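You operate a simulated robot arm through the tools that you are given. There is no shell and no other tool. Be economical: measure what you need, move in short steps, check, and stop when the job is done.

You are at the controls of a simulated robot arm. One attempt, no reset.

Task
Clip the red strap onto the blue brush in the jig.
Fine: the jig holds the brush while both ends click in; open the jig again.

It is judged by the outcome, as a careful person would: the job done as asked, and still so three seconds after it is handed in. It fails if anything else is knocked over, pushed out of place, dropped, spilled or broken.

Robot
A 6-joint arm with a two-finger parallel gripper, fixed in place. Base frame: the origin is at the foot of the arm, x ahead of it, y to its left, z up; the work surface is at about z = 560. Readings come in mm, rad, newtons and seconds.
With the tool pointing down near the work surface it reaches from about 100 to 640 mm from the base axis. Its first joint turns from -1.152 to 1.152 rad. Payload 2.9 kg.
The TCP is the grasp point between the finger pads, 30 mm short of the fingertips. In the tool frame z runs along the fingers and y along their closing line. The gripper opens to 110 mm. The fingers are 20 mm wide and 10 mm thick; the gripper's body (48 by 112 mm) begins 55 mm behind the TCP.
Orientation is told as [roll, pitch, yaw] about the base's x, y, z axes, in that order, counted from this pose: with the fingers straight down and closing along the base's y, the tool's x points along the base's -x, its y along +y and its z along -z.

Tools
- The arm moves only by the tool apply_moves. Its argument "plan" is a list of rows, each a list of 7 numbers: the turn, a rotation vector about the tool's x, y, z in units of 180 degrees (1.0 is 180 degrees), then the shift along the tool's x, y, z in units of 500 mm (1.0 is 500 mm), then the opening in per cent of the stroke, from 0 (shut) to 100 (fully open). In form: [[rx, ry, rz, dx, dy, dz, jaw], ...]. A call has 1 to 10 rows; each row is the pose to reach, as a shift and turn from the pose commanded when the call began, along the tool's axes at that moment. A call with a number of a shift or a turn outside -1 to 1 is refused whole. Rows are played at 5 a second. More than 50 mm and 0.15 rad between two rows, or a gripper value outside its range, and nothing of the call is played. A pose out of reach is approached as far as the arm can. The call stops where the force on the tool passes 70 N (or 10 N more than at its start, if that is more) or the arm is blocked; 0.2 s more then pass. The fingers move at their own pace (about 108 mm/s each) and stop on an object; they squeeze with about 44 N. The grip force told is the motor's: it shows also when the fingers shut on nothing. Time passes only in rows, and 0.2 s behind the last, so rows that repeat a pose let the fingers close. The reply holds the time, the measured pose of the TCP, the force on the tool along the base axes, the opening and the grip force, in the units named above and with some noise, with the torque about the TCP (base axes, N m) and any sound that the robot's microphone picked up.
- Cameras (640 x 400 px; columns grow to the right, rows downward): "scene" is fixed at [42.7, 416.9, 1376.8]; the picture's right is [-0.96, -0.27, 0.00], its down [-0.17, 0.61, -0.78] and it looks along [0.21, -0.75, -0.63] (base axes); focal length 311 px, centre (320, 200). "wrist" rides on the gripper at [72, 17, -103] in the tool frame; the picture's right is [-0.23, 0.97, 0.00], its down [-0.76, -0.18, -0.62] and it looks along [-0.61, -0.14, 0.78] (tool axes); focal length 222 px, centre (320, 200). There is no depth. A picture from a camera that has moved, and an enlarged one, comes with that camera's place and axes in the base frame and with its lens.
- get_image(camera): a new picture of that camera. No time passes.
- zoom(camera, box): a new picture of the part [left, top, right, bottom] of that camera's present view, enlarged. No time passes.
- sign_off(): hands the job in; it is judged then, once.

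Work in short steps. Places have to be worked out from the pictures, the camera data and where the tool is seen: move nearer, look again, correct. Check each grasp and each placing, and mend what went wrong. You have 120 turns and 76 pictures in all, those below and enlarged ones among them. Open the gripper and draw the arm clear of the work before you hand the job in, unless the task says otherwise; then end with one line.

The tools are called as name(argument=value, ...) on one line, values as JSON. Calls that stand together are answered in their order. apply_moves: Moves the arm, as the interface text tells. Its arguments: {"type":"object","properties":{"plan":{"type":"array"}},"required":["plan"]} The other tools are called the same way: get_image (camera) takes a picture; zoom (camera, box) takes an enlarged picture of a part of a camera's view; sign_off () hands the job in.

At the start:

```text
time_s: 0.0
ee_pos: [396.6, -238.4, 820.0]
orientation: [0.001, 0.0, 0.002]
contact_force: [0.1, 0.9, 0.2]
ft_torque: [0.0, -0.02, 0.01]
opening: 110.1
grasp_force: 0.1
```

scene: 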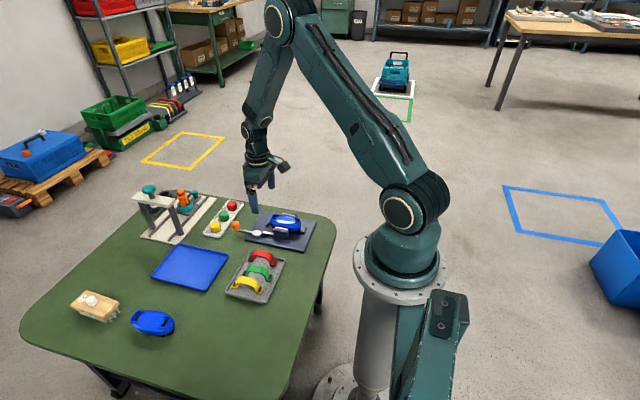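
wrist: 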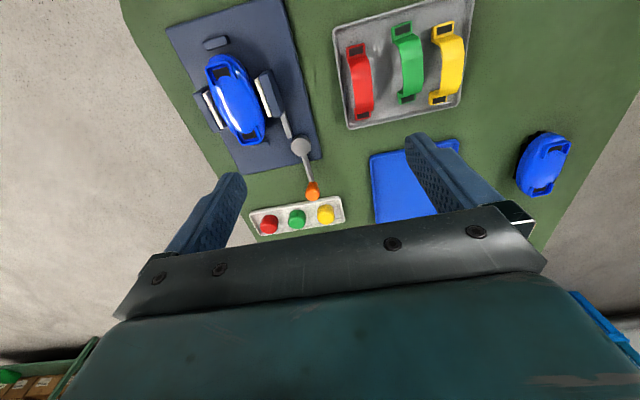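

I start by looking closer at the jig and strap tray.

zoom(camera="scene", box=[200, 180, 340, 310])

zoom(camera="wrist", box=[150, 0, 490, 240])

```text
3.08 times, centred on (270, 245) of scene
camera zoom: at [42.7, 416.9, 1376.8], right [-0.96, -0.27, 0.0], down [-0.17, 0.61, -0.78], along [0.21, -0.75, -0.63], focal length 958 px, centre (474, 62)
```

zoom: 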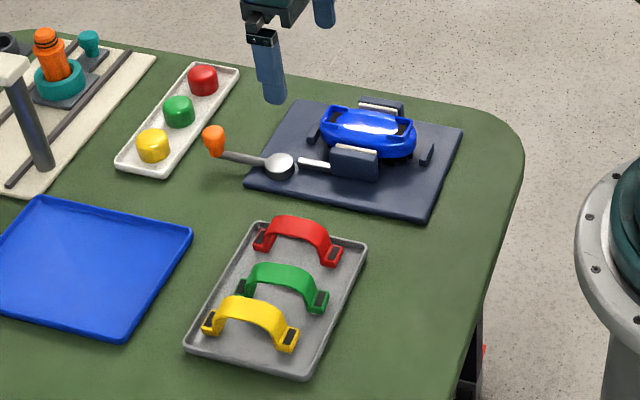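

```text
1.67 times, centred on (320, 120) of wrist
camera zoom: at [324.2, -222.6, 922.6], right [0.23, 0.97, 0.0], down [0.76, -0.18, 0.62], along [0.61, -0.14, -0.78], focal length 370 px, centre (320, 333)
```

zoom: 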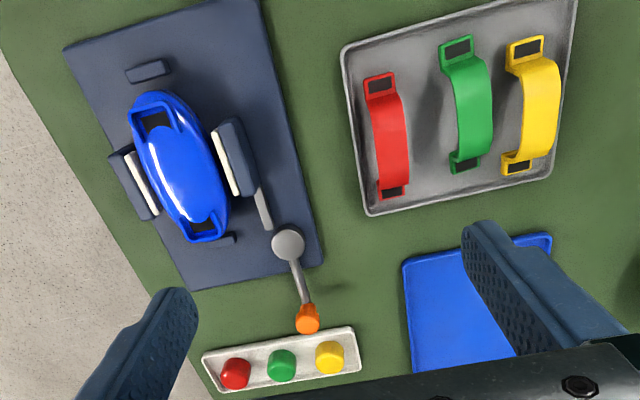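

The jig (brush near x 380, y −354) has two padded jaws and a lever with an orange knob; the red strap lies along x near (407, −182). I move back for a better wrist look at the jig.

apply_moves(plan=[[0, 0, 0, 0.065, -0.055, 0.027, 100], [0, 0, 0, 0.13, -0.11, 0.053, 100], [0, 0, 0, 0.194, -0.164, 0.08, 100], [0, 0, 0, 0.194, -0.164, 0.08, 100]])

get_image(camera="wrist")

zoom(camera="wrist", box=[200, 60, 440, 220])

```text
time_s: 1.0
ee_pos: [300.7, -320.5, 780.5]
orientation: [0.001, 0.0, 0.001]
contact_force: [-0.2, 0.6, -1.1]
ft_torque: [0.01, -0.02, -0.01]
opening: 110.0
grasp_force: 0.1
```

```text
71 pictures are left
camera wrist: at [227.2, -304.4, 883.0], right [0.23, 0.97, 0.0], down [0.76, -0.18, 0.62], along [0.61, -0.14, -0.78], focal length 222 px, centre (320, 200)
```

wrist: 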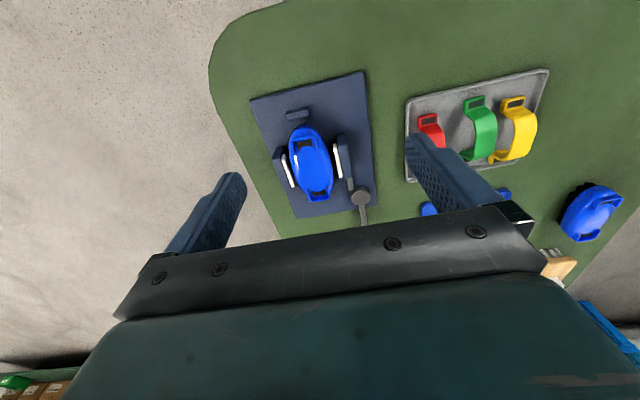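

```text
2.50 times, centred on (320, 140) of wrist
camera zoom: at [227.2, -304.4, 883.0], right [0.23, 0.97, 0.0], down [0.76, -0.18, 0.62], along [0.61, -0.14, -0.78], focal length 555 px, centre (320, 350)
```

zoom: 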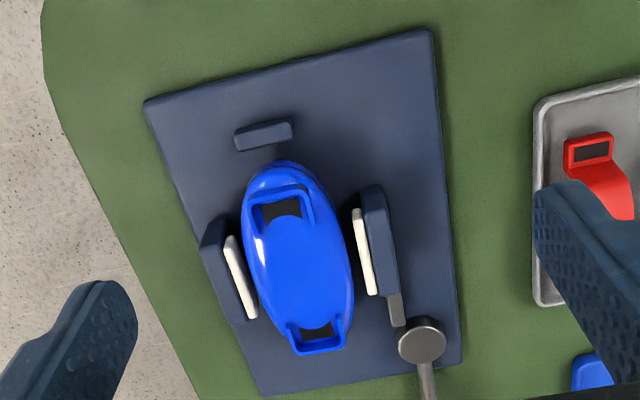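

The right jaw stands off the brush, so the jig is open. I zoom on the lever to understand how it swings.

zoom(camera="scene", box=[230, 200, 310, 250])

zoom(camera="scene", box=[220, 240, 300, 305])

```text
8.00 times, centred on (270, 225) of scene
camera zoom: at [42.7, 416.8, 1376.8], right [-0.96, -0.27, 0.0], down [-0.17, 0.61, -0.78], along [0.21, -0.75, -0.63], focal length 2490 px, centre (720, 0)
```

zoom: 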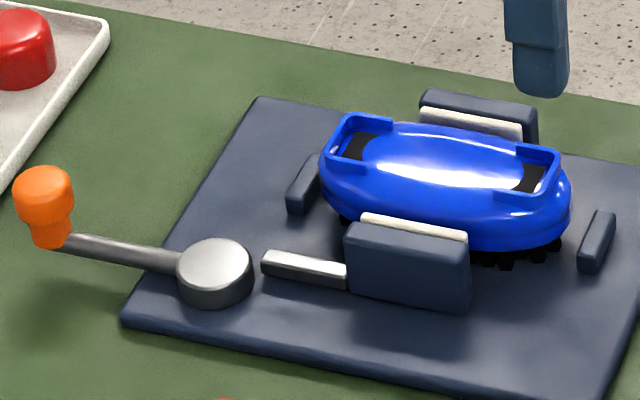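

```text
6.15 times, centred on (260, 272) of scene
camera zoom: at [42.7, 416.8, 1376.8], right [-0.96, -0.27, 0.0], down [-0.17, 0.61, -0.78], along [0.21, -0.75, -0.63], focal length 1916 px, centre (689, -246)
```

zoom: 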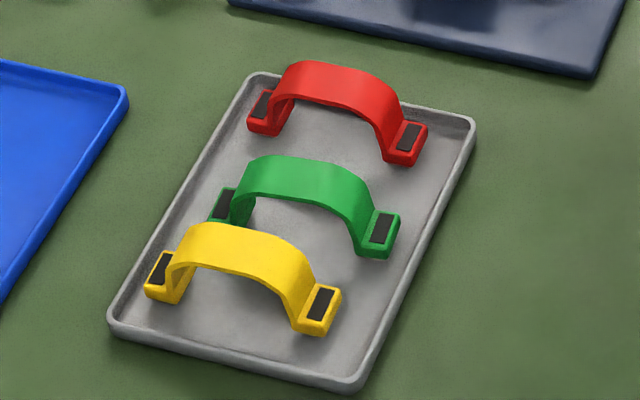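

The lever turns about a vertical axis: pivot ≈(471, −285), knob ≈(553, −288, 600). I go above the knob with the gripper partly open and look.

apply_moves(plan=[[0, 0, 0, -0.09, 0.011, 0.02, 60], [0, 0, 0, -0.18, 0.022, 0.04, 50], [0, 0, 0, -0.27, 0.033, 0.06, 45], [0, 0, 0, -0.36, 0.044, 0.09, 45], [0, 0, 0, -0.44, 0.055, 0.13, 45], [0, 0, 0, -0.504, 0.066, 0.18, 45], [0, 0, 0, -0.504, 0.066, 0.18, 45]])

get_image(camera="wrist")

zoom(camera="scene", box=[190, 160, 310, 240])

```text
time_s: 2.6
ee_pos: [554.3, -286.9, 689.9]
orientation: [0.001, -0.002, 0.0]
contact_force: [-0.1, 1.2, -0.2]
ft_torque: [0.0, 0.01, 0.02]
opening: 49.5
grasp_force: 0.0
```

```text
67 pictures are left
camera wrist: at [479.8, -272.3, 792.8], right [0.23, 0.97, 0.0], down [0.76, -0.18, 0.62], along [0.61, -0.14, -0.78], focal length 222 px, centre (320, 200)
```

wrist: 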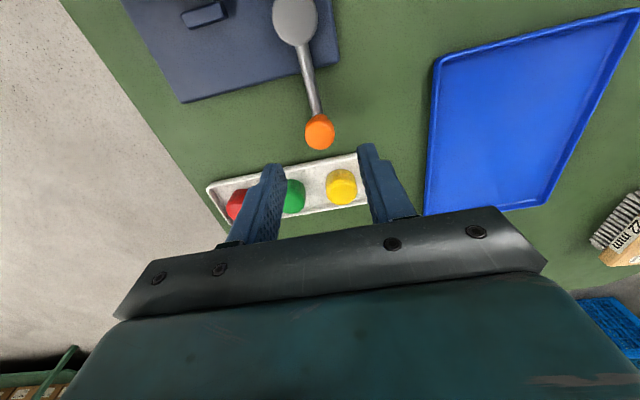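

```text
5.00 times, centred on (250, 200) of scene
camera zoom: at [42.7, 416.9, 1376.8], right [-0.96, -0.27, 0.0], down [-0.17, 0.61, -0.78], along [0.21, -0.75, -0.63], focal length 1556 px, centre (670, 200)
```

zoom: 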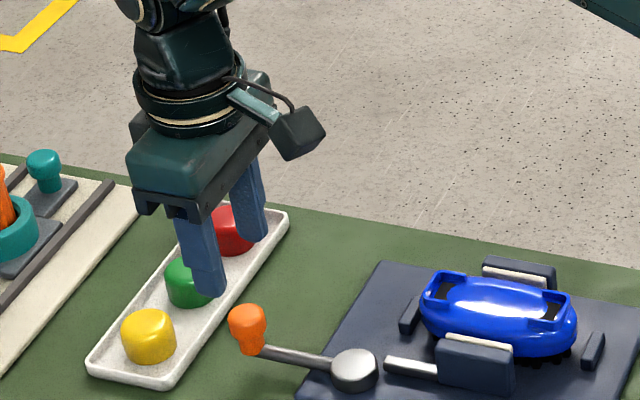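

The knob is at ≈(552, −288, 600), just between the fingers. I descend and close on it.

apply_moves(plan=[[0, 0, 0, 0.002, -0.002, 0.08, 45], [0, 0, 0, 0.004, -0.003, 0.15, 45], [0, 0, 0, 0.004, -0.003, 0.15, 15], [0, 0, 0, 0.004, -0.003, 0.15, 15]])

zoom(camera="scene", box=[190, 170, 310, 250])

```text
time_s: 3.6
ee_pos: [549.4, -290.5, 615.1]
orientation: [0.0, 0.001, 0.001]
contact_force: [0.2, -0.4, -4.9]
ft_torque: [0.05, -0.02, 0.07]
opening: 25.0
grasp_force: 45.3
```

```text
5.00 times, centred on (250, 210) of scene
camera zoom: at [42.8, 416.8, 1376.8], right [-0.96, -0.27, 0.0], down [-0.17, 0.61, -0.78], along [0.21, -0.75, -0.63], focal length 1556 px, centre (670, 150)
```

zoom: 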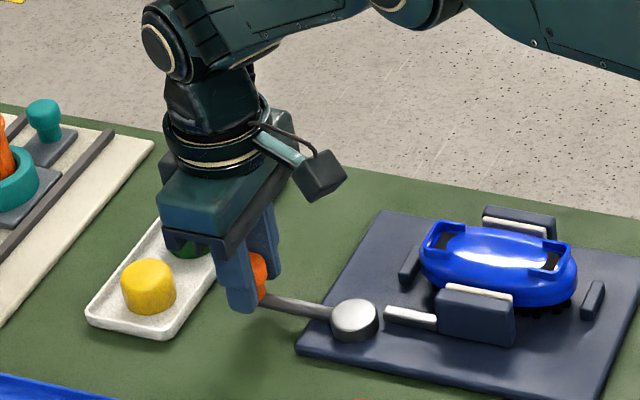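

The knob is gripped (25 mm). I test the swing by nudging toward −y about 11 mm and reading the force.

apply_moves(plan=[[0, 0, 0, 0.0005, -0.01, 0, 15], [0, 0, 0, 0.002, -0.022, 0, 15], [0, 0, 0, 0.002, -0.022, 0, 15]])

zoom(camera="scene", box=[190, 170, 310, 250])

```text
time_s: 4.4
ee_pos: [547.8, -300.1, 615.1]
orientation: [-0.001, 0.002, 0.0]
contact_force: [5.6, 4.7, -8.5]
ft_torque: [0.15, -0.1, -0.34]
opening: 25.0
grasp_force: 44.3
```

```text
5.00 times, centred on (250, 210) of scene
camera zoom: at [43.0, 416.8, 1376.8], right [-0.96, -0.27, 0.0], down [-0.17, 0.61, -0.78], along [0.21, -0.75, -0.63], focal length 1556 px, centre (670, 150)
```

zoom: 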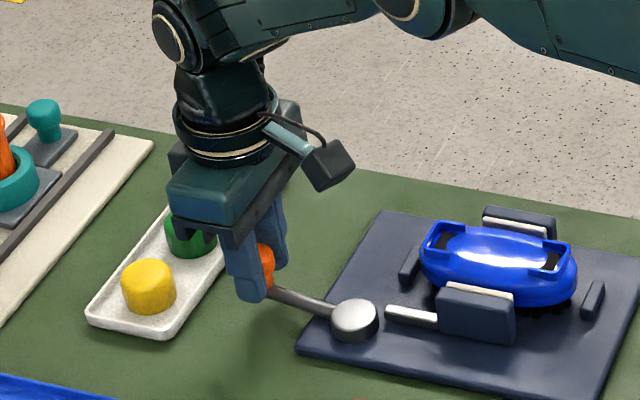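

It swings freely toward −y at ~5 N. I continue along the arc, turning the tool with the lever.

apply_moves(plan=[[0, 0, 0.0446, 0.005, -0.021, 0, 15], [0, 0, 0.0891, 0.013, -0.041, 0, 15], [0, 0, 0.1337, 0.0236, -0.0594, 0, 15], [0, 0, 0.1337, 0.0236, -0.0594, 0, 15]])

zoom(camera="scene", box=[190, 170, 310, 250])

```text
time_s: 5.4
ee_pos: [537.2, -330.7, 615.1]
orientation: [0.0, 0.0, -0.422]
contact_force: [6.2, -6.8, -19.2]
ft_torque: [-0.33, -0.45, 0.2]
opening: 25.0
grasp_force: 45.6
```

```text
5.00 times, centred on (250, 210) of scene
camera zoom: at [43.2, 416.5, 1376.9], right [-0.96, -0.27, 0.0], down [-0.17, 0.61, -0.78], along [0.21, -0.75, -0.63], focal length 1556 px, centre (670, 150)
```

zoom: 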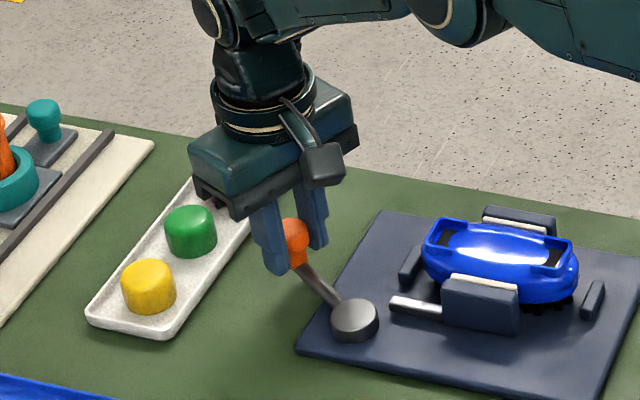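

The right jaw is closing on the brush. I continue the arc a bit more, watching the forces.

apply_moves(plan=[[0, 0, 0.0446, 0.0064, -0.0208, 0, 15], [0, 0, 0.0891, 0.0141, -0.0412, 0, 15], [0, 0, 0.0891, 0.0141, -0.0412, 0, 15]])

zoom(camera="scene", box=[190, 170, 310, 250])

```text
time_s: 6.2
ee_pos: [522.9, -346.7, 615.5]
orientation: [0.002, -0.002, -0.702]
contact_force: [10.2, -10.1, -17.1]
ft_torque: [-0.31, -0.3, -0.02]
opening: 25.1
grasp_force: 45.2
```

```text
5.00 times, centred on (250, 210) of scene
camera zoom: at [43.2, 416.5, 1376.9], right [-0.96, -0.27, 0.0], down [-0.17, 0.61, -0.78], along [0.21, -0.75, -0.63], focal length 1556 px, centre (670, 150)
```

zoom: 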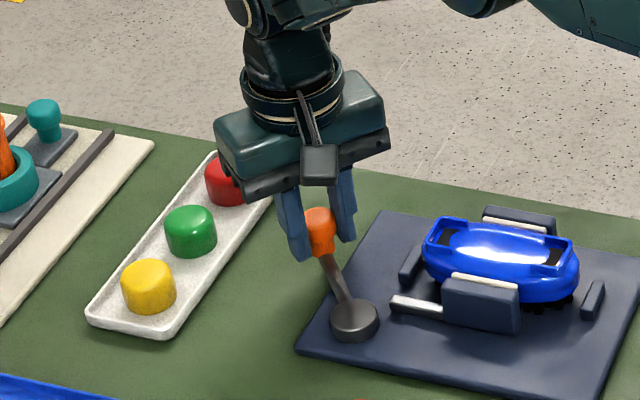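

Only a modest radial force; I continue the swing with a slightly larger radius to see where the stop is.

apply_moves(plan=[[0, 0, 0.0446, 0.0024, -0.0232, 0, 15], [0, 0, 0.0891, 0.0106, -0.0438, 0, 15], [0, 0, 0.1337, 0.0216, -0.0634, 0, 15], [0, 0, 0.1337, 0.0216, -0.0634, 0, 15]])

zoom(camera="scene", box=[210, 180, 310, 250])

```text
time_s: 7.2
ee_pos: [497.0, -360.4, 614.9]
orientation: [0.008, -0.003, -1.112]
contact_force: [26.0, 13.4, -7.1]
ft_torque: [0.09, -0.49, 0.08]
opening: 25.4
grasp_force: 45.0
```

```text
5.71 times, centred on (260, 215) of scene
camera zoom: at [43.2, 417.0, 1376.7], right [-0.96, -0.27, 0.0], down [-0.17, 0.61, -0.78], along [0.21, -0.75, -0.63], focal length 1779 px, centre (663, 114)
```

zoom: 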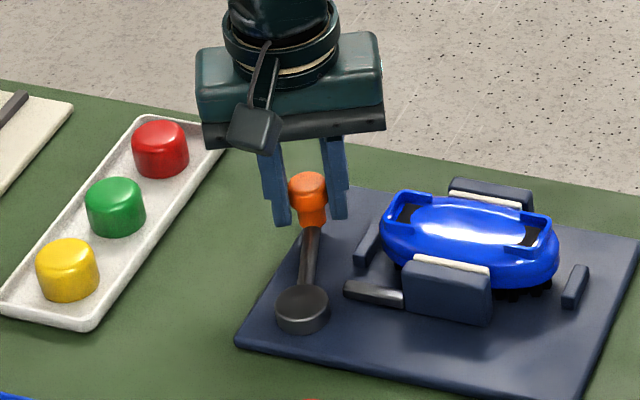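

Tangential resistance has risen to ~29 N, so the clamp is biting. I push a little further in small steps to see whether it stops or locks.

apply_moves(plan=[[0, 0, 0.02, 0.002, -0.01, 0, 15], [0, 0, 0.04, 0.005, -0.02, 0, 15], [0, 0, 0.04, 0.005, -0.02, 0, 15]])

zoom(camera="scene", box=[210, 180, 310, 250])

```text
time_s: 7.8
ee_pos: [497.5, -358.7, 615.5]
orientation: [0.024, -0.013, -1.207]
contact_force: [18.4, -1.2, -15.3]
ft_torque: [-0.4, -0.41, -0.03]
opening: 24.9
grasp_force: 44.7
stopped in row 3: the force on the tool passed its limit at 73 N (the readings are from after the stop); the commanded pose is now the measured one
```

```text
5.71 times, centred on (260, 215) of scene
camera zoom: at [43.3, 416.7, 1376.8], right [-0.96, -0.27, 0.0], down [-0.17, 0.61, -0.78], along [0.21, -0.75, -0.63], focal length 1779 px, centre (663, 114)
```

zoom: 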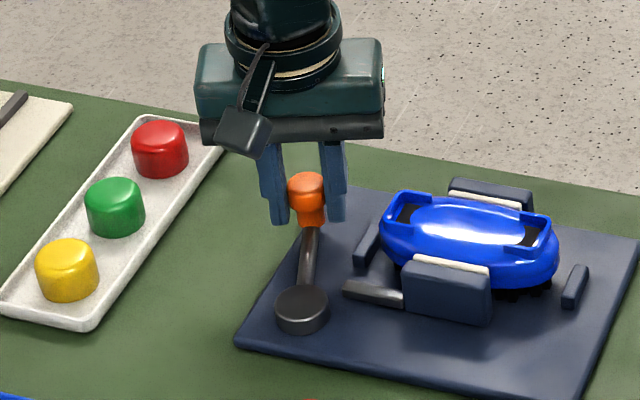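

It's a hard stop: the jig is closed. I open the fingers, lift straight up, and check the lever stays.

apply_moves(plan=[[0, 0, 0, 0, 0, 0, 45], [0, 0, 0, 0, 0, 0, 45], [0, 0, 0, 0, 0, -0.09, 45], [0, 0, 0, 0, 0, -0.18, 45], [0, 0, 0, 0, 0, -0.26, 45], [0, 0, 0, 0, 0, -0.26, 45]])

zoom(camera="scene", box=[210, 180, 310, 250])

get_image(camera="wrist")

```text
time_s: 9.2
ee_pos: [492.4, -359.3, 747.5]
orientation: [0.022, -0.012, -1.209]
contact_force: [-0.6, 0.7, 0.1]
ft_torque: [-0.02, -0.01, 0.0]
opening: 49.7
grasp_force: 0.1
```

```text
5.71 times, centred on (260, 215) of scene
camera zoom: at [42.7, 416.9, 1376.8], right [-0.96, -0.27, 0.0], down [-0.17, 0.61, -0.78], along [0.21, -0.75, -0.63], focal length 1779 px, centre (663, 114)
```

zoom: 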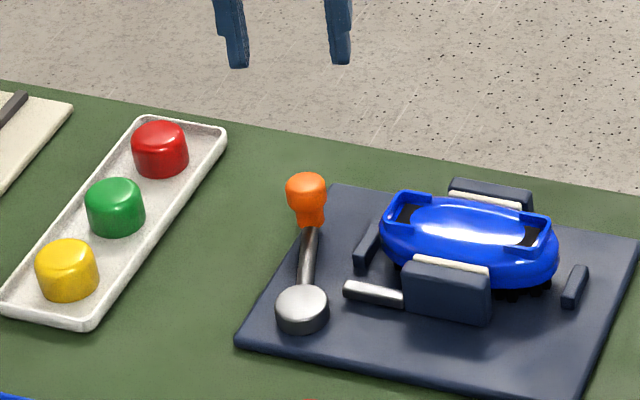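

```text
58 pictures are left
camera wrist: at [480.0, -286.2, 849.4], right [0.99, 0.13, 0.02], down [0.09, -0.77, 0.63], along [0.1, -0.62, -0.78], focal length 222 px, centre (320, 200)
```

wrist: 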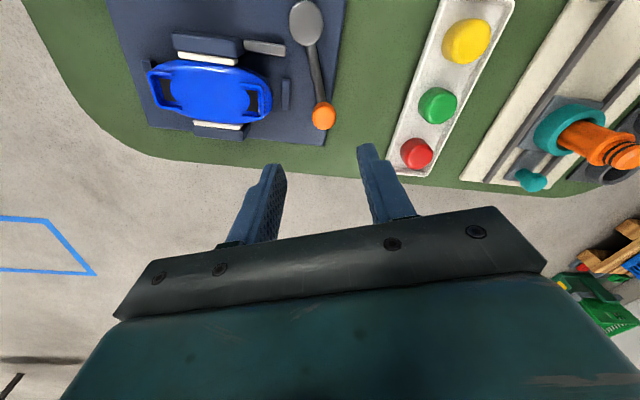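

The clamp holds on its own. Brush is ≈ centre (381, −359), lying along x. Next I turn the tool back and go look at the red strap from close.

apply_moves(plan=[[0, 0, -0.043, 0.049, -0.018, 0.0, 60], [0, 0, -0.086, 0.098, -0.036, 0.0, 60], [0, 0, -0.129, 0.147, -0.055, 0.0, 60], [0, 0, -0.172, 0.196, -0.073, 0.0, 60], [0, 0, -0.215, 0.245, -0.091, 0.0, 60], [0, 0, -0.258, 0.294, -0.109, 0.0, 60], [0, 0, -0.301, 0.343, -0.128, 0.0, 60], [0, 0, -0.344, 0.392, -0.146, 0.0, 60], [0, 0, -0.385, 0.441, -0.164, 0.01, 60], [0, 0, -0.385, 0.441, -0.164, 0.01, 60]])

get_image(camera="wrist")

```text
time_s: 11.4
ee_pos: [338.3, -182.3, 737.9]
orientation: [-0.004, -0.024, 0.002]
contact_force: [-0.4, -0.3, -0.4]
ft_torque: [0.01, -0.01, -0.03]
opening: 65.9
grasp_force: 0.0
```

```text
57 pictures are left
camera wrist: at [263.3, -166.0, 838.9], right [0.23, 0.97, 0.0], down [0.75, -0.17, 0.64], along [0.63, -0.14, -0.77], focal length 222 px, centre (320, 200)
```

wrist: 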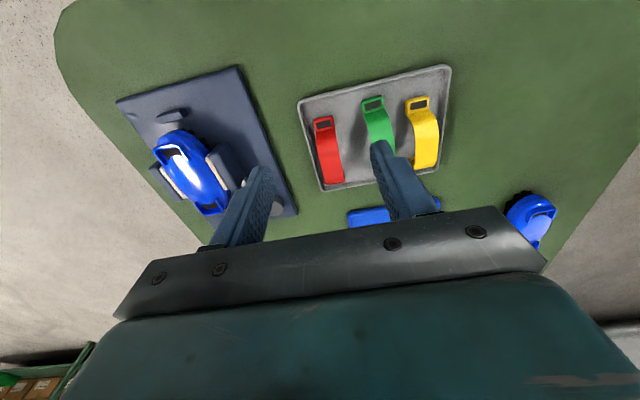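

I level the small tool tilt and zoom in on the red strap.

apply_moves(plan=[[-0.0013, 0.0076, 0, 0.03, 0, 0.04, 60], [-0.0013, 0.0076, 0, 0.03, 0, 0.04, 60]])

zoom(camera="wrist", box=[260, 60, 460, 210])

zoom(camera="scene", box=[220, 240, 300, 305])

```text
time_s: 12.0
ee_pos: [324.4, -182.9, 718.1]
orientation: [0.0, 0.001, 0.001]
contact_force: [-0.1, -0.1, -0.7]
ft_torque: [0.02, -0.02, -0.02]
opening: 66.2
grasp_force: 0.0
```

```text
2.67 times, centred on (360, 135) of wrist
camera zoom: at [251.0, -166.2, 820.2], right [0.23, 0.97, 0.0], down [0.76, -0.18, 0.62], along [0.61, -0.14, -0.78], focal length 592 px, centre (213, 373)
```

zoom: 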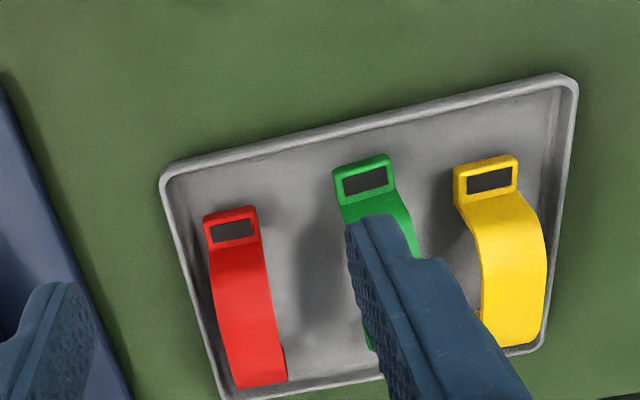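

```text
6.15 times, centred on (260, 272) of scene
camera zoom: at [42.7, 416.9, 1376.8], right [-0.96, -0.27, 0.0], down [-0.17, 0.61, -0.78], along [0.21, -0.75, -0.63], focal length 1916 px, centre (689, -246)
```

zoom: 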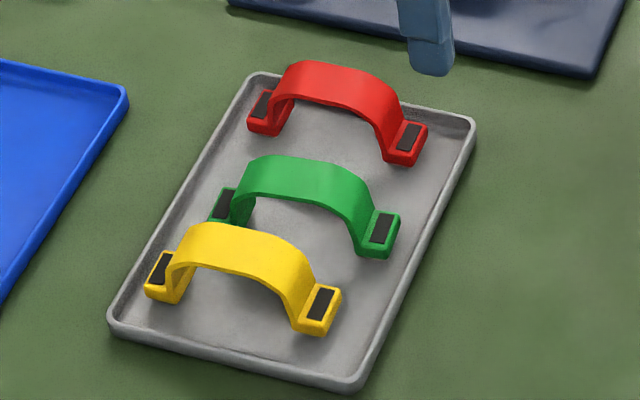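

Triangulated: red strap centre ≈(408, −184), feet 86 mm apart along x, arch top z≈600, width ≈24. I move over it to z 645 with 44 mm opening.

apply_moves(plan=[[0, 0, 0, -0.056, 0, 0.03, 40], [0, 0, 0, -0.112, -0.001, 0.08, 40], [0, 0, 0, -0.167, -0.002, 0.14, 40], [0, 0, 0, -0.167, -0.002, 0.14, 40]])

zoom(camera="scene", box=[210, 220, 310, 300])

get_image(camera="wrist")

```text
time_s: 13.0
ee_pos: [408.3, -182.1, 647.8]
orientation: [0.002, 0.0, -0.001]
contact_force: [-0.3, -0.4, 0.7]
ft_torque: [0.02, 0.02, 0.01]
opening: 44.1
grasp_force: 0.1
```

```text
5.00 times, centred on (260, 260) of scene
camera zoom: at [42.7, 416.9, 1376.8], right [-0.96, -0.27, 0.0], down [-0.17, 0.61, -0.78], along [0.21, -0.75, -0.63], focal length 1556 px, centre (620, -100)
```

zoom: 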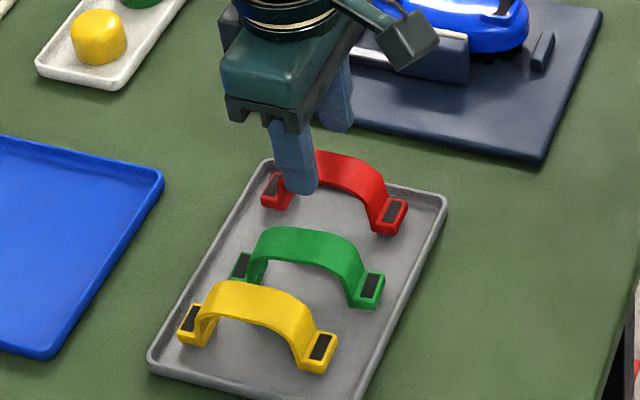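

```text
53 pictures are left
camera wrist: at [335.5, -167.0, 750.8], right [0.23, 0.97, 0.0], down [0.76, -0.18, 0.62], along [0.61, -0.14, -0.78], focal length 222 px, centre (320, 200)
```

wrist: 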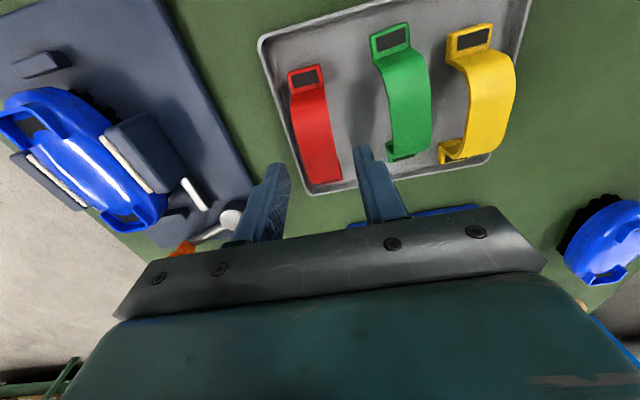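

The fingers straddle the arch. I lower to z≈615 and close gently.

apply_moves(plan=[[0, 0, 0, 0, -0.002, 0.03, 40], [0, 0, 0, 0, -0.003, 0.065, 40], [0, 0, 0, 0, -0.003, 0.065, 40], [0, 0, 0, 0, -0.003, 0.065, 10], [0, 0, 0, 0, -0.003, 0.065, 10]])

zoom(camera="scene", box=[220, 230, 300, 300])

```text
time_s: 14.2
ee_pos: [406.5, -185.8, 615.5]
orientation: [-0.001, -0.001, -0.001]
contact_force: [0.5, -0.6, 1.0]
ft_torque: [-0.01, -0.05, 0.0]
opening: 22.8
grasp_force: 44.0
```

```text
5.71 times, centred on (260, 265) of scene
camera zoom: at [42.7, 416.9, 1376.8], right [-0.96, -0.27, 0.0], down [-0.17, 0.61, -0.78], along [0.21, -0.75, -0.63], focal length 1779 px, centre (663, -171)
```

zoom: 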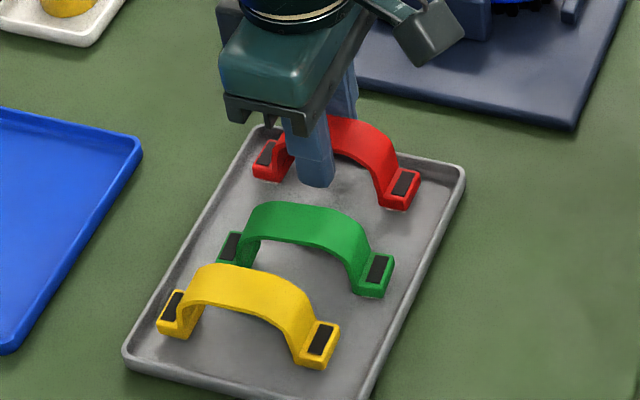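

Gripped at 22.8 mm. I lift and check it hangs level.

apply_moves(plan=[[0, 0, 0, 0, 0, -0.05, 10], [0, 0, 0, 0, 0, -0.14, 10], [0, 0, 0, 0, 0, -0.22, 10], [0, 0, 0, 0, 0, -0.22, 10]])

zoom(camera="scene", box=[200, 170, 320, 250])

get_image(camera="wrist")

```text
time_s: 15.2
ee_pos: [407.2, -183.6, 725.7]
orientation: [0.002, 0.001, 0.0]
contact_force: [-0.1, -0.2, -0.1]
ft_torque: [-0.02, 0.05, 0.05]
opening: 23.0
grasp_force: 43.8
```

```text
5.00 times, centred on (260, 210) of scene
camera zoom: at [42.7, 416.9, 1376.8], right [-0.96, -0.27, 0.0], down [-0.17, 0.61, -0.78], along [0.21, -0.75, -0.63], focal length 1556 px, centre (620, 150)
```

zoom: 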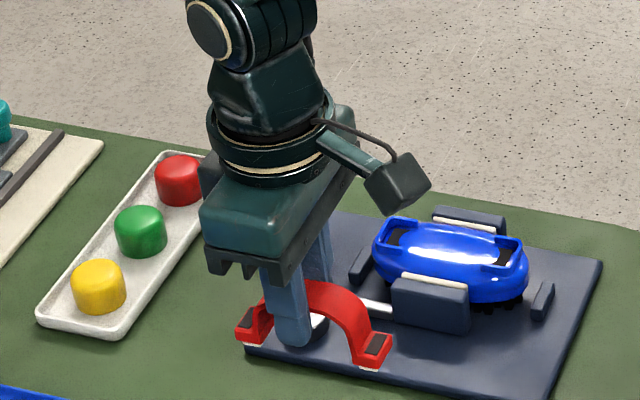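

```text
50 pictures are left
camera wrist: at [334.9, -168.3, 828.2], right [0.23, 0.97, 0.0], down [0.76, -0.18, 0.62], along [0.61, -0.14, -0.78], focal length 222 px, centre (320, 200)
```

wrist: 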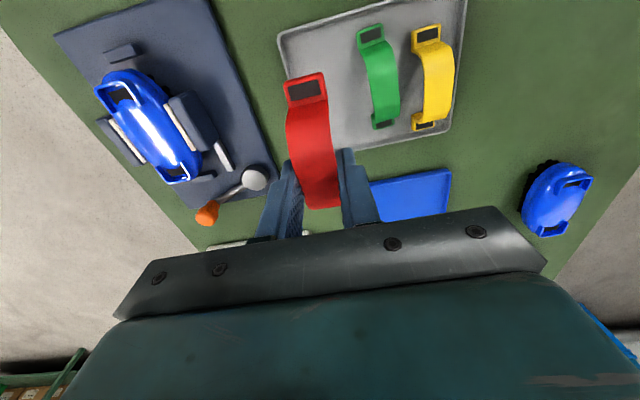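

The strap hangs level, feet symmetric about the TCP (±43 mm in x). Now I measure the clamped brush precisely from here.

zoom(camera="wrist", box=[70, 50, 230, 200])

zoom(camera="scene", box=[260, 205, 320, 245])

```text
2.67 times, centred on (150, 125) of wrist
camera zoom: at [334.9, -168.3, 828.2], right [0.23, 0.97, 0.0], down [0.76, -0.18, 0.62], along [0.61, -0.14, -0.78], focal length 592 px, centre (773, 400)
```

zoom: 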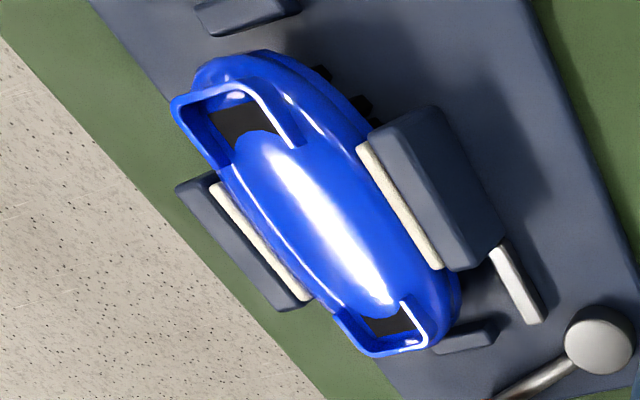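

```text
10.00 times, centred on (290, 225) of scene
camera zoom: at [42.7, 416.9, 1376.8], right [-0.96, -0.27, 0.0], down [-0.17, 0.61, -0.78], along [0.21, -0.75, -0.63], focal length 3113 px, centre (620, -50)
```

zoom: 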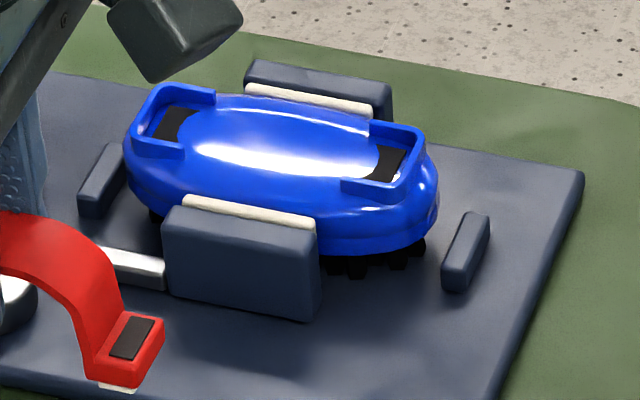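

Pocket centres come out at x≈346 and ≈431, y≈−362, rim z≈605, matching the 86 mm strap. I carry the strap across at height and hover over it.

apply_moves(plan=[[0, 0, 0, 0.008, -0.08, 0, 10], [0, 0, 0, 0.016, -0.16, 0, 10], [0, 0, 0, 0.024, -0.24, 0, 10], [0, 0, 0, 0.032, -0.31, 0, 10], [0, 0, 0, 0.038, -0.356, 0.02, 10], [0, 0, 0, 0.038, -0.356, 0.07, 10], [0, 0, 0, 0.038, -0.356, 0.07, 10]])

zoom(camera="scene", box=[250, 185, 325, 245])

zoom(camera="wrist", box=[220, 60, 420, 220])

```text
time_s: 16.8
ee_pos: [388.6, -362.6, 689.4]
orientation: [0.001, 0.0, 0.003]
contact_force: [0.5, 0.3, -0.3]
ft_torque: [0.0, 0.02, 0.0]
opening: 22.9
grasp_force: 43.8
```

```text
6.67 times, centred on (288, 215) of scene
camera zoom: at [42.8, 416.8, 1376.8], right [-0.96, -0.27, 0.0], down [-0.17, 0.61, -0.78], along [0.21, -0.75, -0.63], focal length 2075 px, centre (537, 100)
```

zoom: 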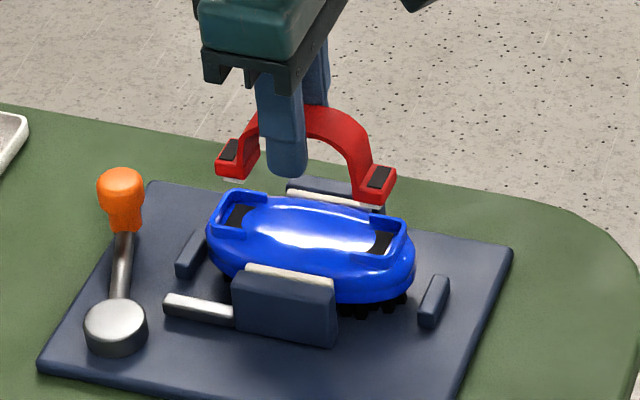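

```text
2.50 times, centred on (320, 140) of wrist
camera zoom: at [315.9, -346.5, 792.7], right [0.23, 0.97, 0.0], down [0.76, -0.18, 0.62], along [0.61, -0.14, -0.78], focal length 555 px, centre (320, 350)
```

zoom: 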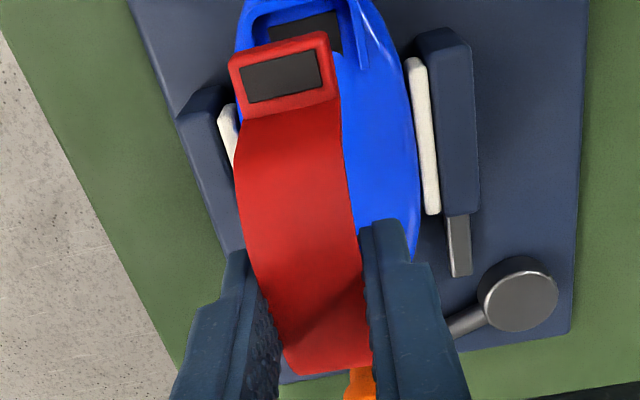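

The calibration checks out (foot found where expected). I zoom the upper part of the wrist view to see the near pocket against the foot.

zoom(camera="wrist", box=[260, 20, 380, 110])

zoom(camera="scene", box=[275, 195, 320, 225])

```text
4.44 times, centred on (320, 65) of wrist
camera zoom: at [315.9, -346.5, 792.7], right [0.23, 0.97, 0.0], down [0.76, -0.18, 0.62], along [0.61, -0.14, -0.78], focal length 987 px, centre (320, 800)
```

zoom: 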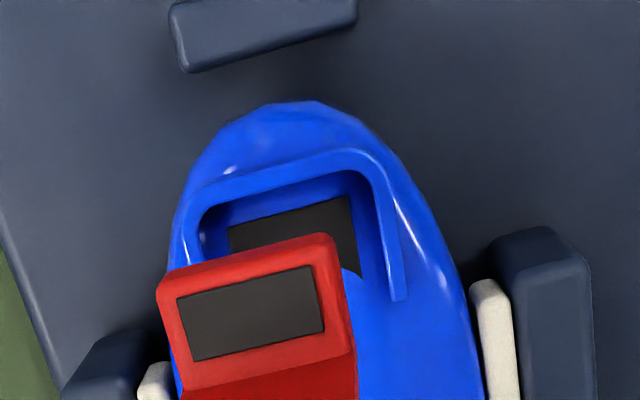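

```text
13.33 times, centred on (298, 210) of scene
camera zoom: at [42.8, 416.8, 1376.8], right [-0.96, -0.27, 0.0], down [-0.17, 0.61, -0.78], along [0.21, -0.75, -0.63], focal length 4151 px, centre (620, 67)
```

zoom: 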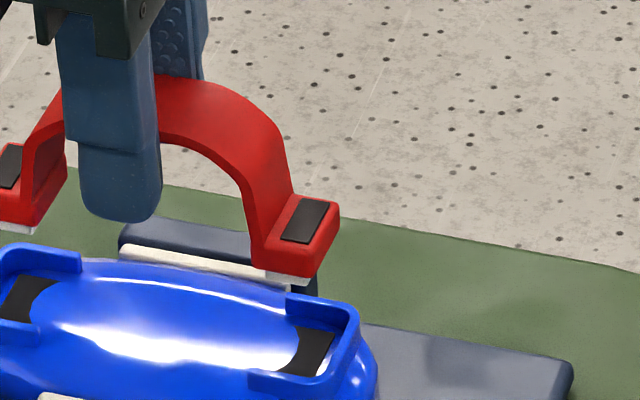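

Same-picture comparison: pocket midline is at y≈−357, foot at y≈−361.5, x well matched. I shift +4.5 mm in y, lower to just above the rim, and look again.

apply_moves(plan=[[0, 0, 0, 0, 0.009, 0.02, 10], [0, 0, 0, 0, 0.009, 0.04, 10], [0, 0, 0, 0, 0.009, 0.04, 10]])

zoom(camera="scene", box=[260, 195, 320, 235])

zoom(camera="wrist", box=[260, 20, 380, 110])

```text
time_s: 17.6
ee_pos: [387.5, -358.7, 670.5]
orientation: [0.0, -0.001, 0.0]
contact_force: [0.7, -0.2, -0.2]
ft_torque: [-0.02, 0.0, -0.01]
opening: 22.9
grasp_force: 43.8
```

```text
10.00 times, centred on (290, 215) of scene
camera zoom: at [42.7, 416.9, 1376.8], right [-0.96, -0.27, 0.0], down [-0.17, 0.61, -0.78], along [0.21, -0.75, -0.63], focal length 3113 px, centre (620, 50)
```

zoom: 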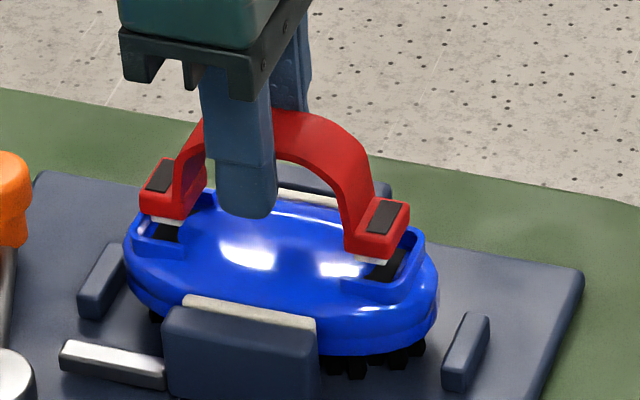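

```text
4.44 times, centred on (320, 65) of wrist
camera zoom: at [315.3, -341.9, 772.5], right [0.23, 0.97, 0.0], down [0.76, -0.18, 0.62], along [0.61, -0.14, -0.78], focal length 987 px, centre (320, 800)
```

zoom: 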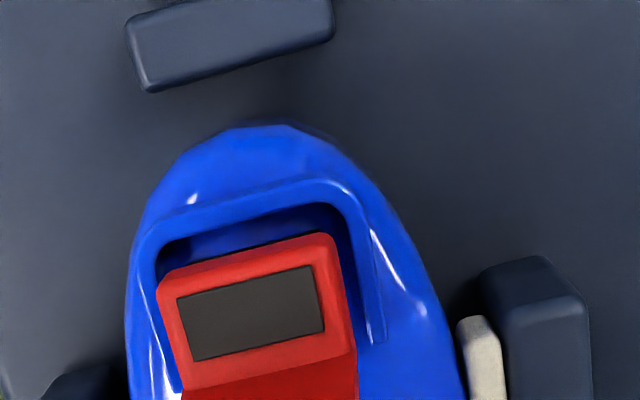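

Foot and pocket are now aligned within a millimetre. I descend in small steps watching force and sound.

apply_moves(plan=[[0, 0, 0, -0.001, 0, 0.01, 10], [0, 0, 0, -0.0015, 0, 0.02, 10], [0, 0, 0, -0.0015, 0, 0.026, 10], [0, 0, 0, -0.0015, 0, 0.026, 10]])

zoom(camera="scene", box=[260, 195, 320, 235])

```text
time_s: 18.6
ee_pos: [388.0, -358.3, 656.2]
orientation: [0.001, 0.0, 0.0]
contact_force: [-0.2, 0.0, -0.9]
ft_torque: [0.0, 0.03, -0.01]
opening: 23.0
grasp_force: 43.9
```

```text
10.00 times, centred on (290, 215) of scene
camera zoom: at [42.8, 416.9, 1376.8], right [-0.96, -0.27, 0.0], down [-0.17, 0.61, -0.78], along [0.21, -0.75, -0.63], focal length 3113 px, centre (620, 50)
```

zoom: 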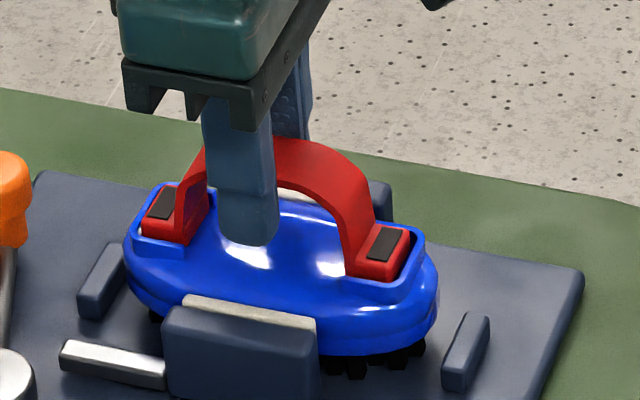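

Both feet are entering the pockets with no contact force. I press on in 2 mm steps.

apply_moves(plan=[[0, 0, 0, 0, 0, 0.004, 10], [0, 0, 0, 0, 0, 0.008, 10], [0, 0, 0, 0, 0, 0.012, 10], [0, 0, 0, 0, 0, 0.012, 10]])

```text
time_s: 19.6
ee_pos: [389.7, -360.0, 654.8]
orientation: [-0.001, -0.004, 0.0]
contact_force: [-9.5, 10.2, 49.2]
ft_torque: [0.02, 0.54, -0.11]
opening: 22.8
grasp_force: 44.4
```

Contact: 49 N vertical, no click yet. I look at how the feet sit.

zoom(camera="scene", box=[260, 195, 320, 235])

zoom(camera="wrist", box=[240, 20, 400, 140])

```text
10.00 times, centred on (290, 215) of scene
camera zoom: at [42.0, 417.6, 1376.6], right [-0.96, -0.27, 0.0], down [-0.17, 0.61, -0.78], along [0.21, -0.75, -0.63], focal length 3113 px, centre (620, 50)
```

zoom: 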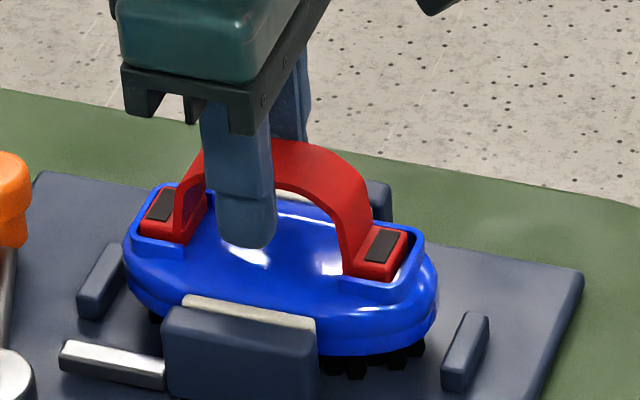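

```text
3.33 times, centred on (320, 80) of wrist
camera zoom: at [316.6, -342.9, 756.4], right [0.23, 0.97, 0.0], down [0.76, -0.18, 0.63], along [0.61, -0.14, -0.78], focal length 740 px, centre (320, 600)
```

zoom: 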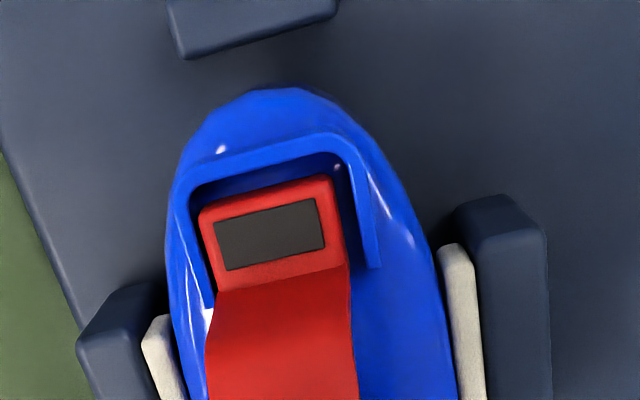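

The arm flexed +x/−y under load. I correct laterally by ~1.5 mm and press slightly harder.

apply_moves(plan=[[0, 0, 0, 0.003, 0.003, 0, 10], [0, 0, 0, 0.004, 0.003, 0.0015, 10], [0, 0, 0, 0.004, 0.003, 0.003, 10], [0, 0, 0, 0.004, 0.003, 0.003, 10]])

zoom(camera="scene", box=[260, 195, 320, 235])

```text
time_s: 20.6
ee_pos: [389.4, -359.5, 652.5]
orientation: [-0.008, -0.01, 0.0]
contact_force: [1.8, 1.0, 45.1]
ft_torque: [-0.46, 0.35, 0.02]
opening: 22.9
grasp_force: 44.2
```

```text
10.00 times, centred on (290, 215) of scene
camera zoom: at [42.2, 417.4, 1376.6], right [-0.96, -0.27, 0.0], down [-0.17, 0.61, -0.78], along [0.21, -0.75, -0.63], focal length 3113 px, centre (620, 50)
```

zoom: 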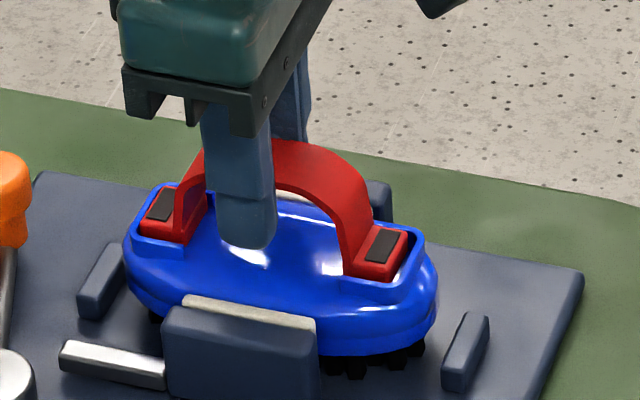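

No click; the grip is limited by friction. I'll release the strap in its pockets and then press the feet with the fingertips turned 90°, where each finger fits a foot.

apply_moves(plan=[[0, 0, 0, 0, 0, -0.008, 10], [0, 0, 0, 0, 0, -0.008, 38], [0, 0, 0, 0, 0, -0.008, 38], [0, 0, 0, 0, 0, -0.05, 38], [0, 0, 0, 0, 0, -0.12, 38], [0, 0, 0, 0, 0, -0.18, 38], [0, 0, 0, 0, 0, -0.18, 38]])

zoom(camera="scene", box=[260, 195, 320, 235])

get_image(camera="wrist")

```text
time_s: 22.2
ee_pos: [385.1, -356.9, 740.6]
orientation: [0.002, -0.001, 0.002]
contact_force: [-0.3, -0.2, -0.2]
ft_torque: [0.03, -0.01, 0.03]
opening: 41.7
grasp_force: 0.0
```

```text
10.00 times, centred on (290, 215) of scene
camera zoom: at [42.7, 416.9, 1376.8], right [-0.96, -0.27, 0.0], down [-0.17, 0.61, -0.78], along [0.21, -0.75, -0.63], focal length 3113 px, centre (620, 50)
```

zoom: 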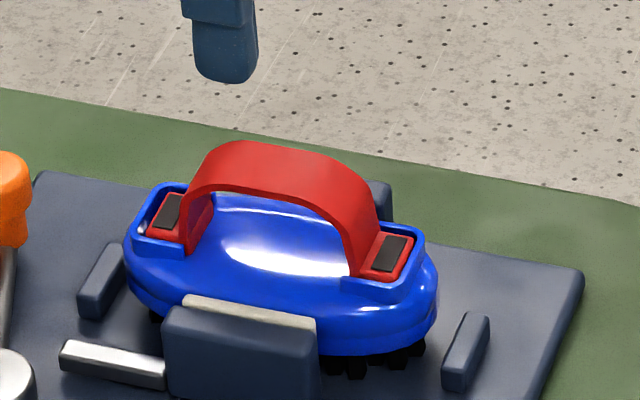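

```text
36 pictures are left
camera wrist: at [313.4, -341.1, 843.1], right [0.23, 0.97, 0.0], down [0.76, -0.18, 0.62], along [0.61, -0.14, -0.78], focal length 222 px, centre (320, 200)
```

wrist: 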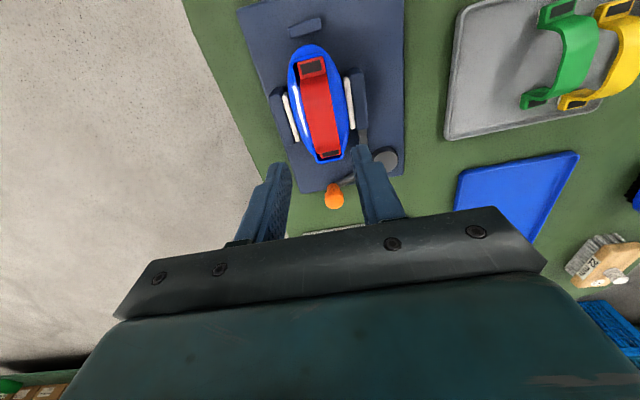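

The strap sits in both pockets, slightly toward −x. I zoom to get feet positions before pressing.

zoom(camera="wrist", box=[260, 35, 380, 175])

zoom(camera="scene", box=[270, 205, 305, 228])

```text
2.86 times, centred on (320, 105) of wrist
camera zoom: at [313.4, -341.1, 843.1], right [0.23, 0.97, 0.0], down [0.76, -0.18, 0.62], along [0.61, -0.14, -0.78], focal length 635 px, centre (320, 471)
```

zoom: 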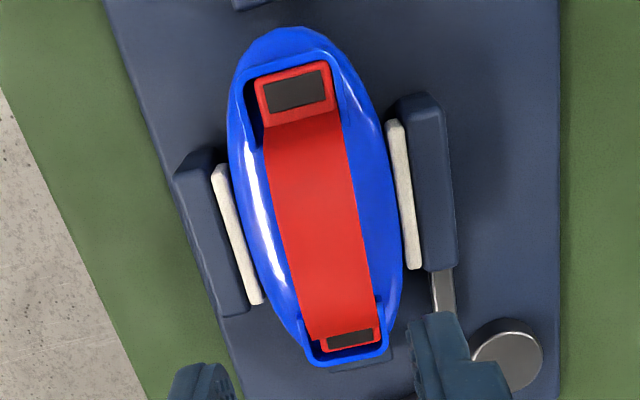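

```text
16.00 times, centred on (288, 216) of scene
camera zoom: at [42.7, 416.9, 1376.8], right [-0.96, -0.27, 0.0], down [-0.17, 0.61, -0.78], along [0.21, -0.75, -0.63], focal length 4981 px, centre (840, -64)
```

zoom: 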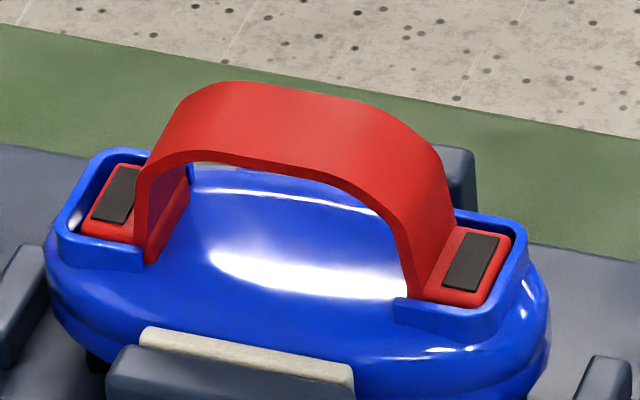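

Both feet are inside their pockets: centres ≈(343.5, −356) and (430.5, −356), ~87 mm apart. I turn the tool −90° above, opening to ~77 mm so that each finger stands over one foot.

apply_moves(plan=[[0, 0, 0.045, 0, 0, 0, 70], [0, 0, 0.09, 0, 0, 0, 70], [0, 0, 0.135, 0, 0, 0, 70], [0, 0, 0.18, 0, 0, 0, 70], [0, 0, 0.225, 0, 0, 0, 70], [0, 0, 0.27, 0, 0, 0, 70], [0, 0, 0.315, 0, 0, 0, 70], [0, 0, 0.36, 0, 0, 0, 70], [0, 0, 0.405, 0, 0, 0, 70], [0, 0, 0.45, 0, 0, 0, 70]])

apply_moves(plan=[[0, 0, 0.04, 0, 0, 0, 70], [0, 0, 0.05, 0, 0, 0.04, 70], [0, 0, 0.05, 0, 0, 0.06, 70], [0, 0, 0.05, 0, 0, 0.06, 70]])

get_image(camera="wrist")

zoom(camera="scene", box=[255, 175, 325, 235])

```text
time_s: 24.4
ee_pos: [387.0, -355.6, 739.0]
orientation: [0.001, 0.003, -1.418]
contact_force: [-0.2, 0.4, 0.2]
ft_torque: [-0.01, 0.0, -0.03]
opening: 76.9
grasp_force: 0.1
```

```text
time_s: 25.4
ee_pos: [386.4, -358.2, 708.3]
orientation: [0.001, 0.0, -1.572]
contact_force: [-0.4, 0.0, 0.8]
ft_torque: [0.04, -0.02, -0.03]
opening: 77.2
grasp_force: 0.1
```

```text
33 pictures are left
camera wrist: at [403.3, -285.5, 812.0], right [0.97, -0.23, 0.0], down [-0.18, -0.76, 0.62], along [-0.14, -0.61, -0.78], focal length 222 px, centre (320, 200)
```

wrist: 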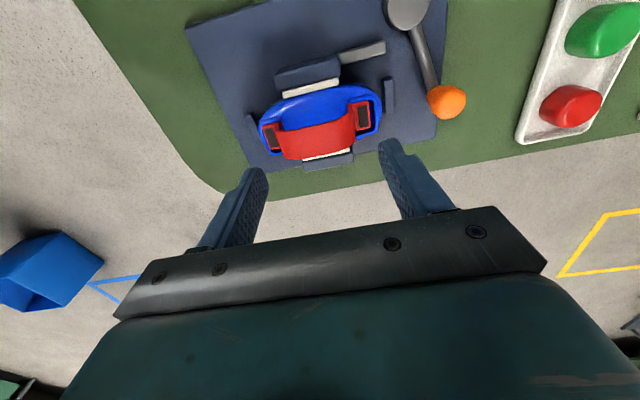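

```text
6.67 times, centred on (290, 205) of scene
camera zoom: at [42.7, 416.9, 1376.8], right [-0.96, -0.27, 0.0], down [-0.17, 0.61, -0.78], along [0.21, -0.75, -0.63], focal length 2075 px, centre (520, 167)
```

zoom: 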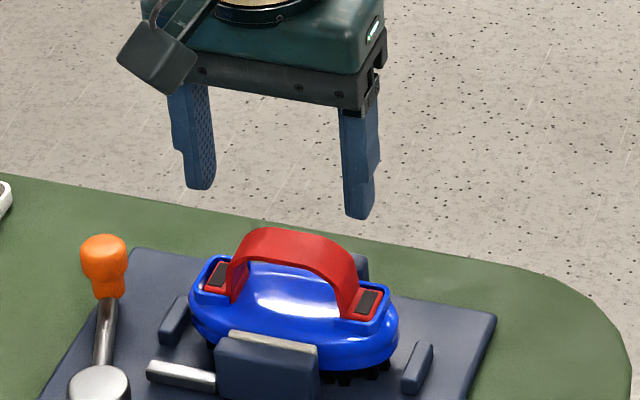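

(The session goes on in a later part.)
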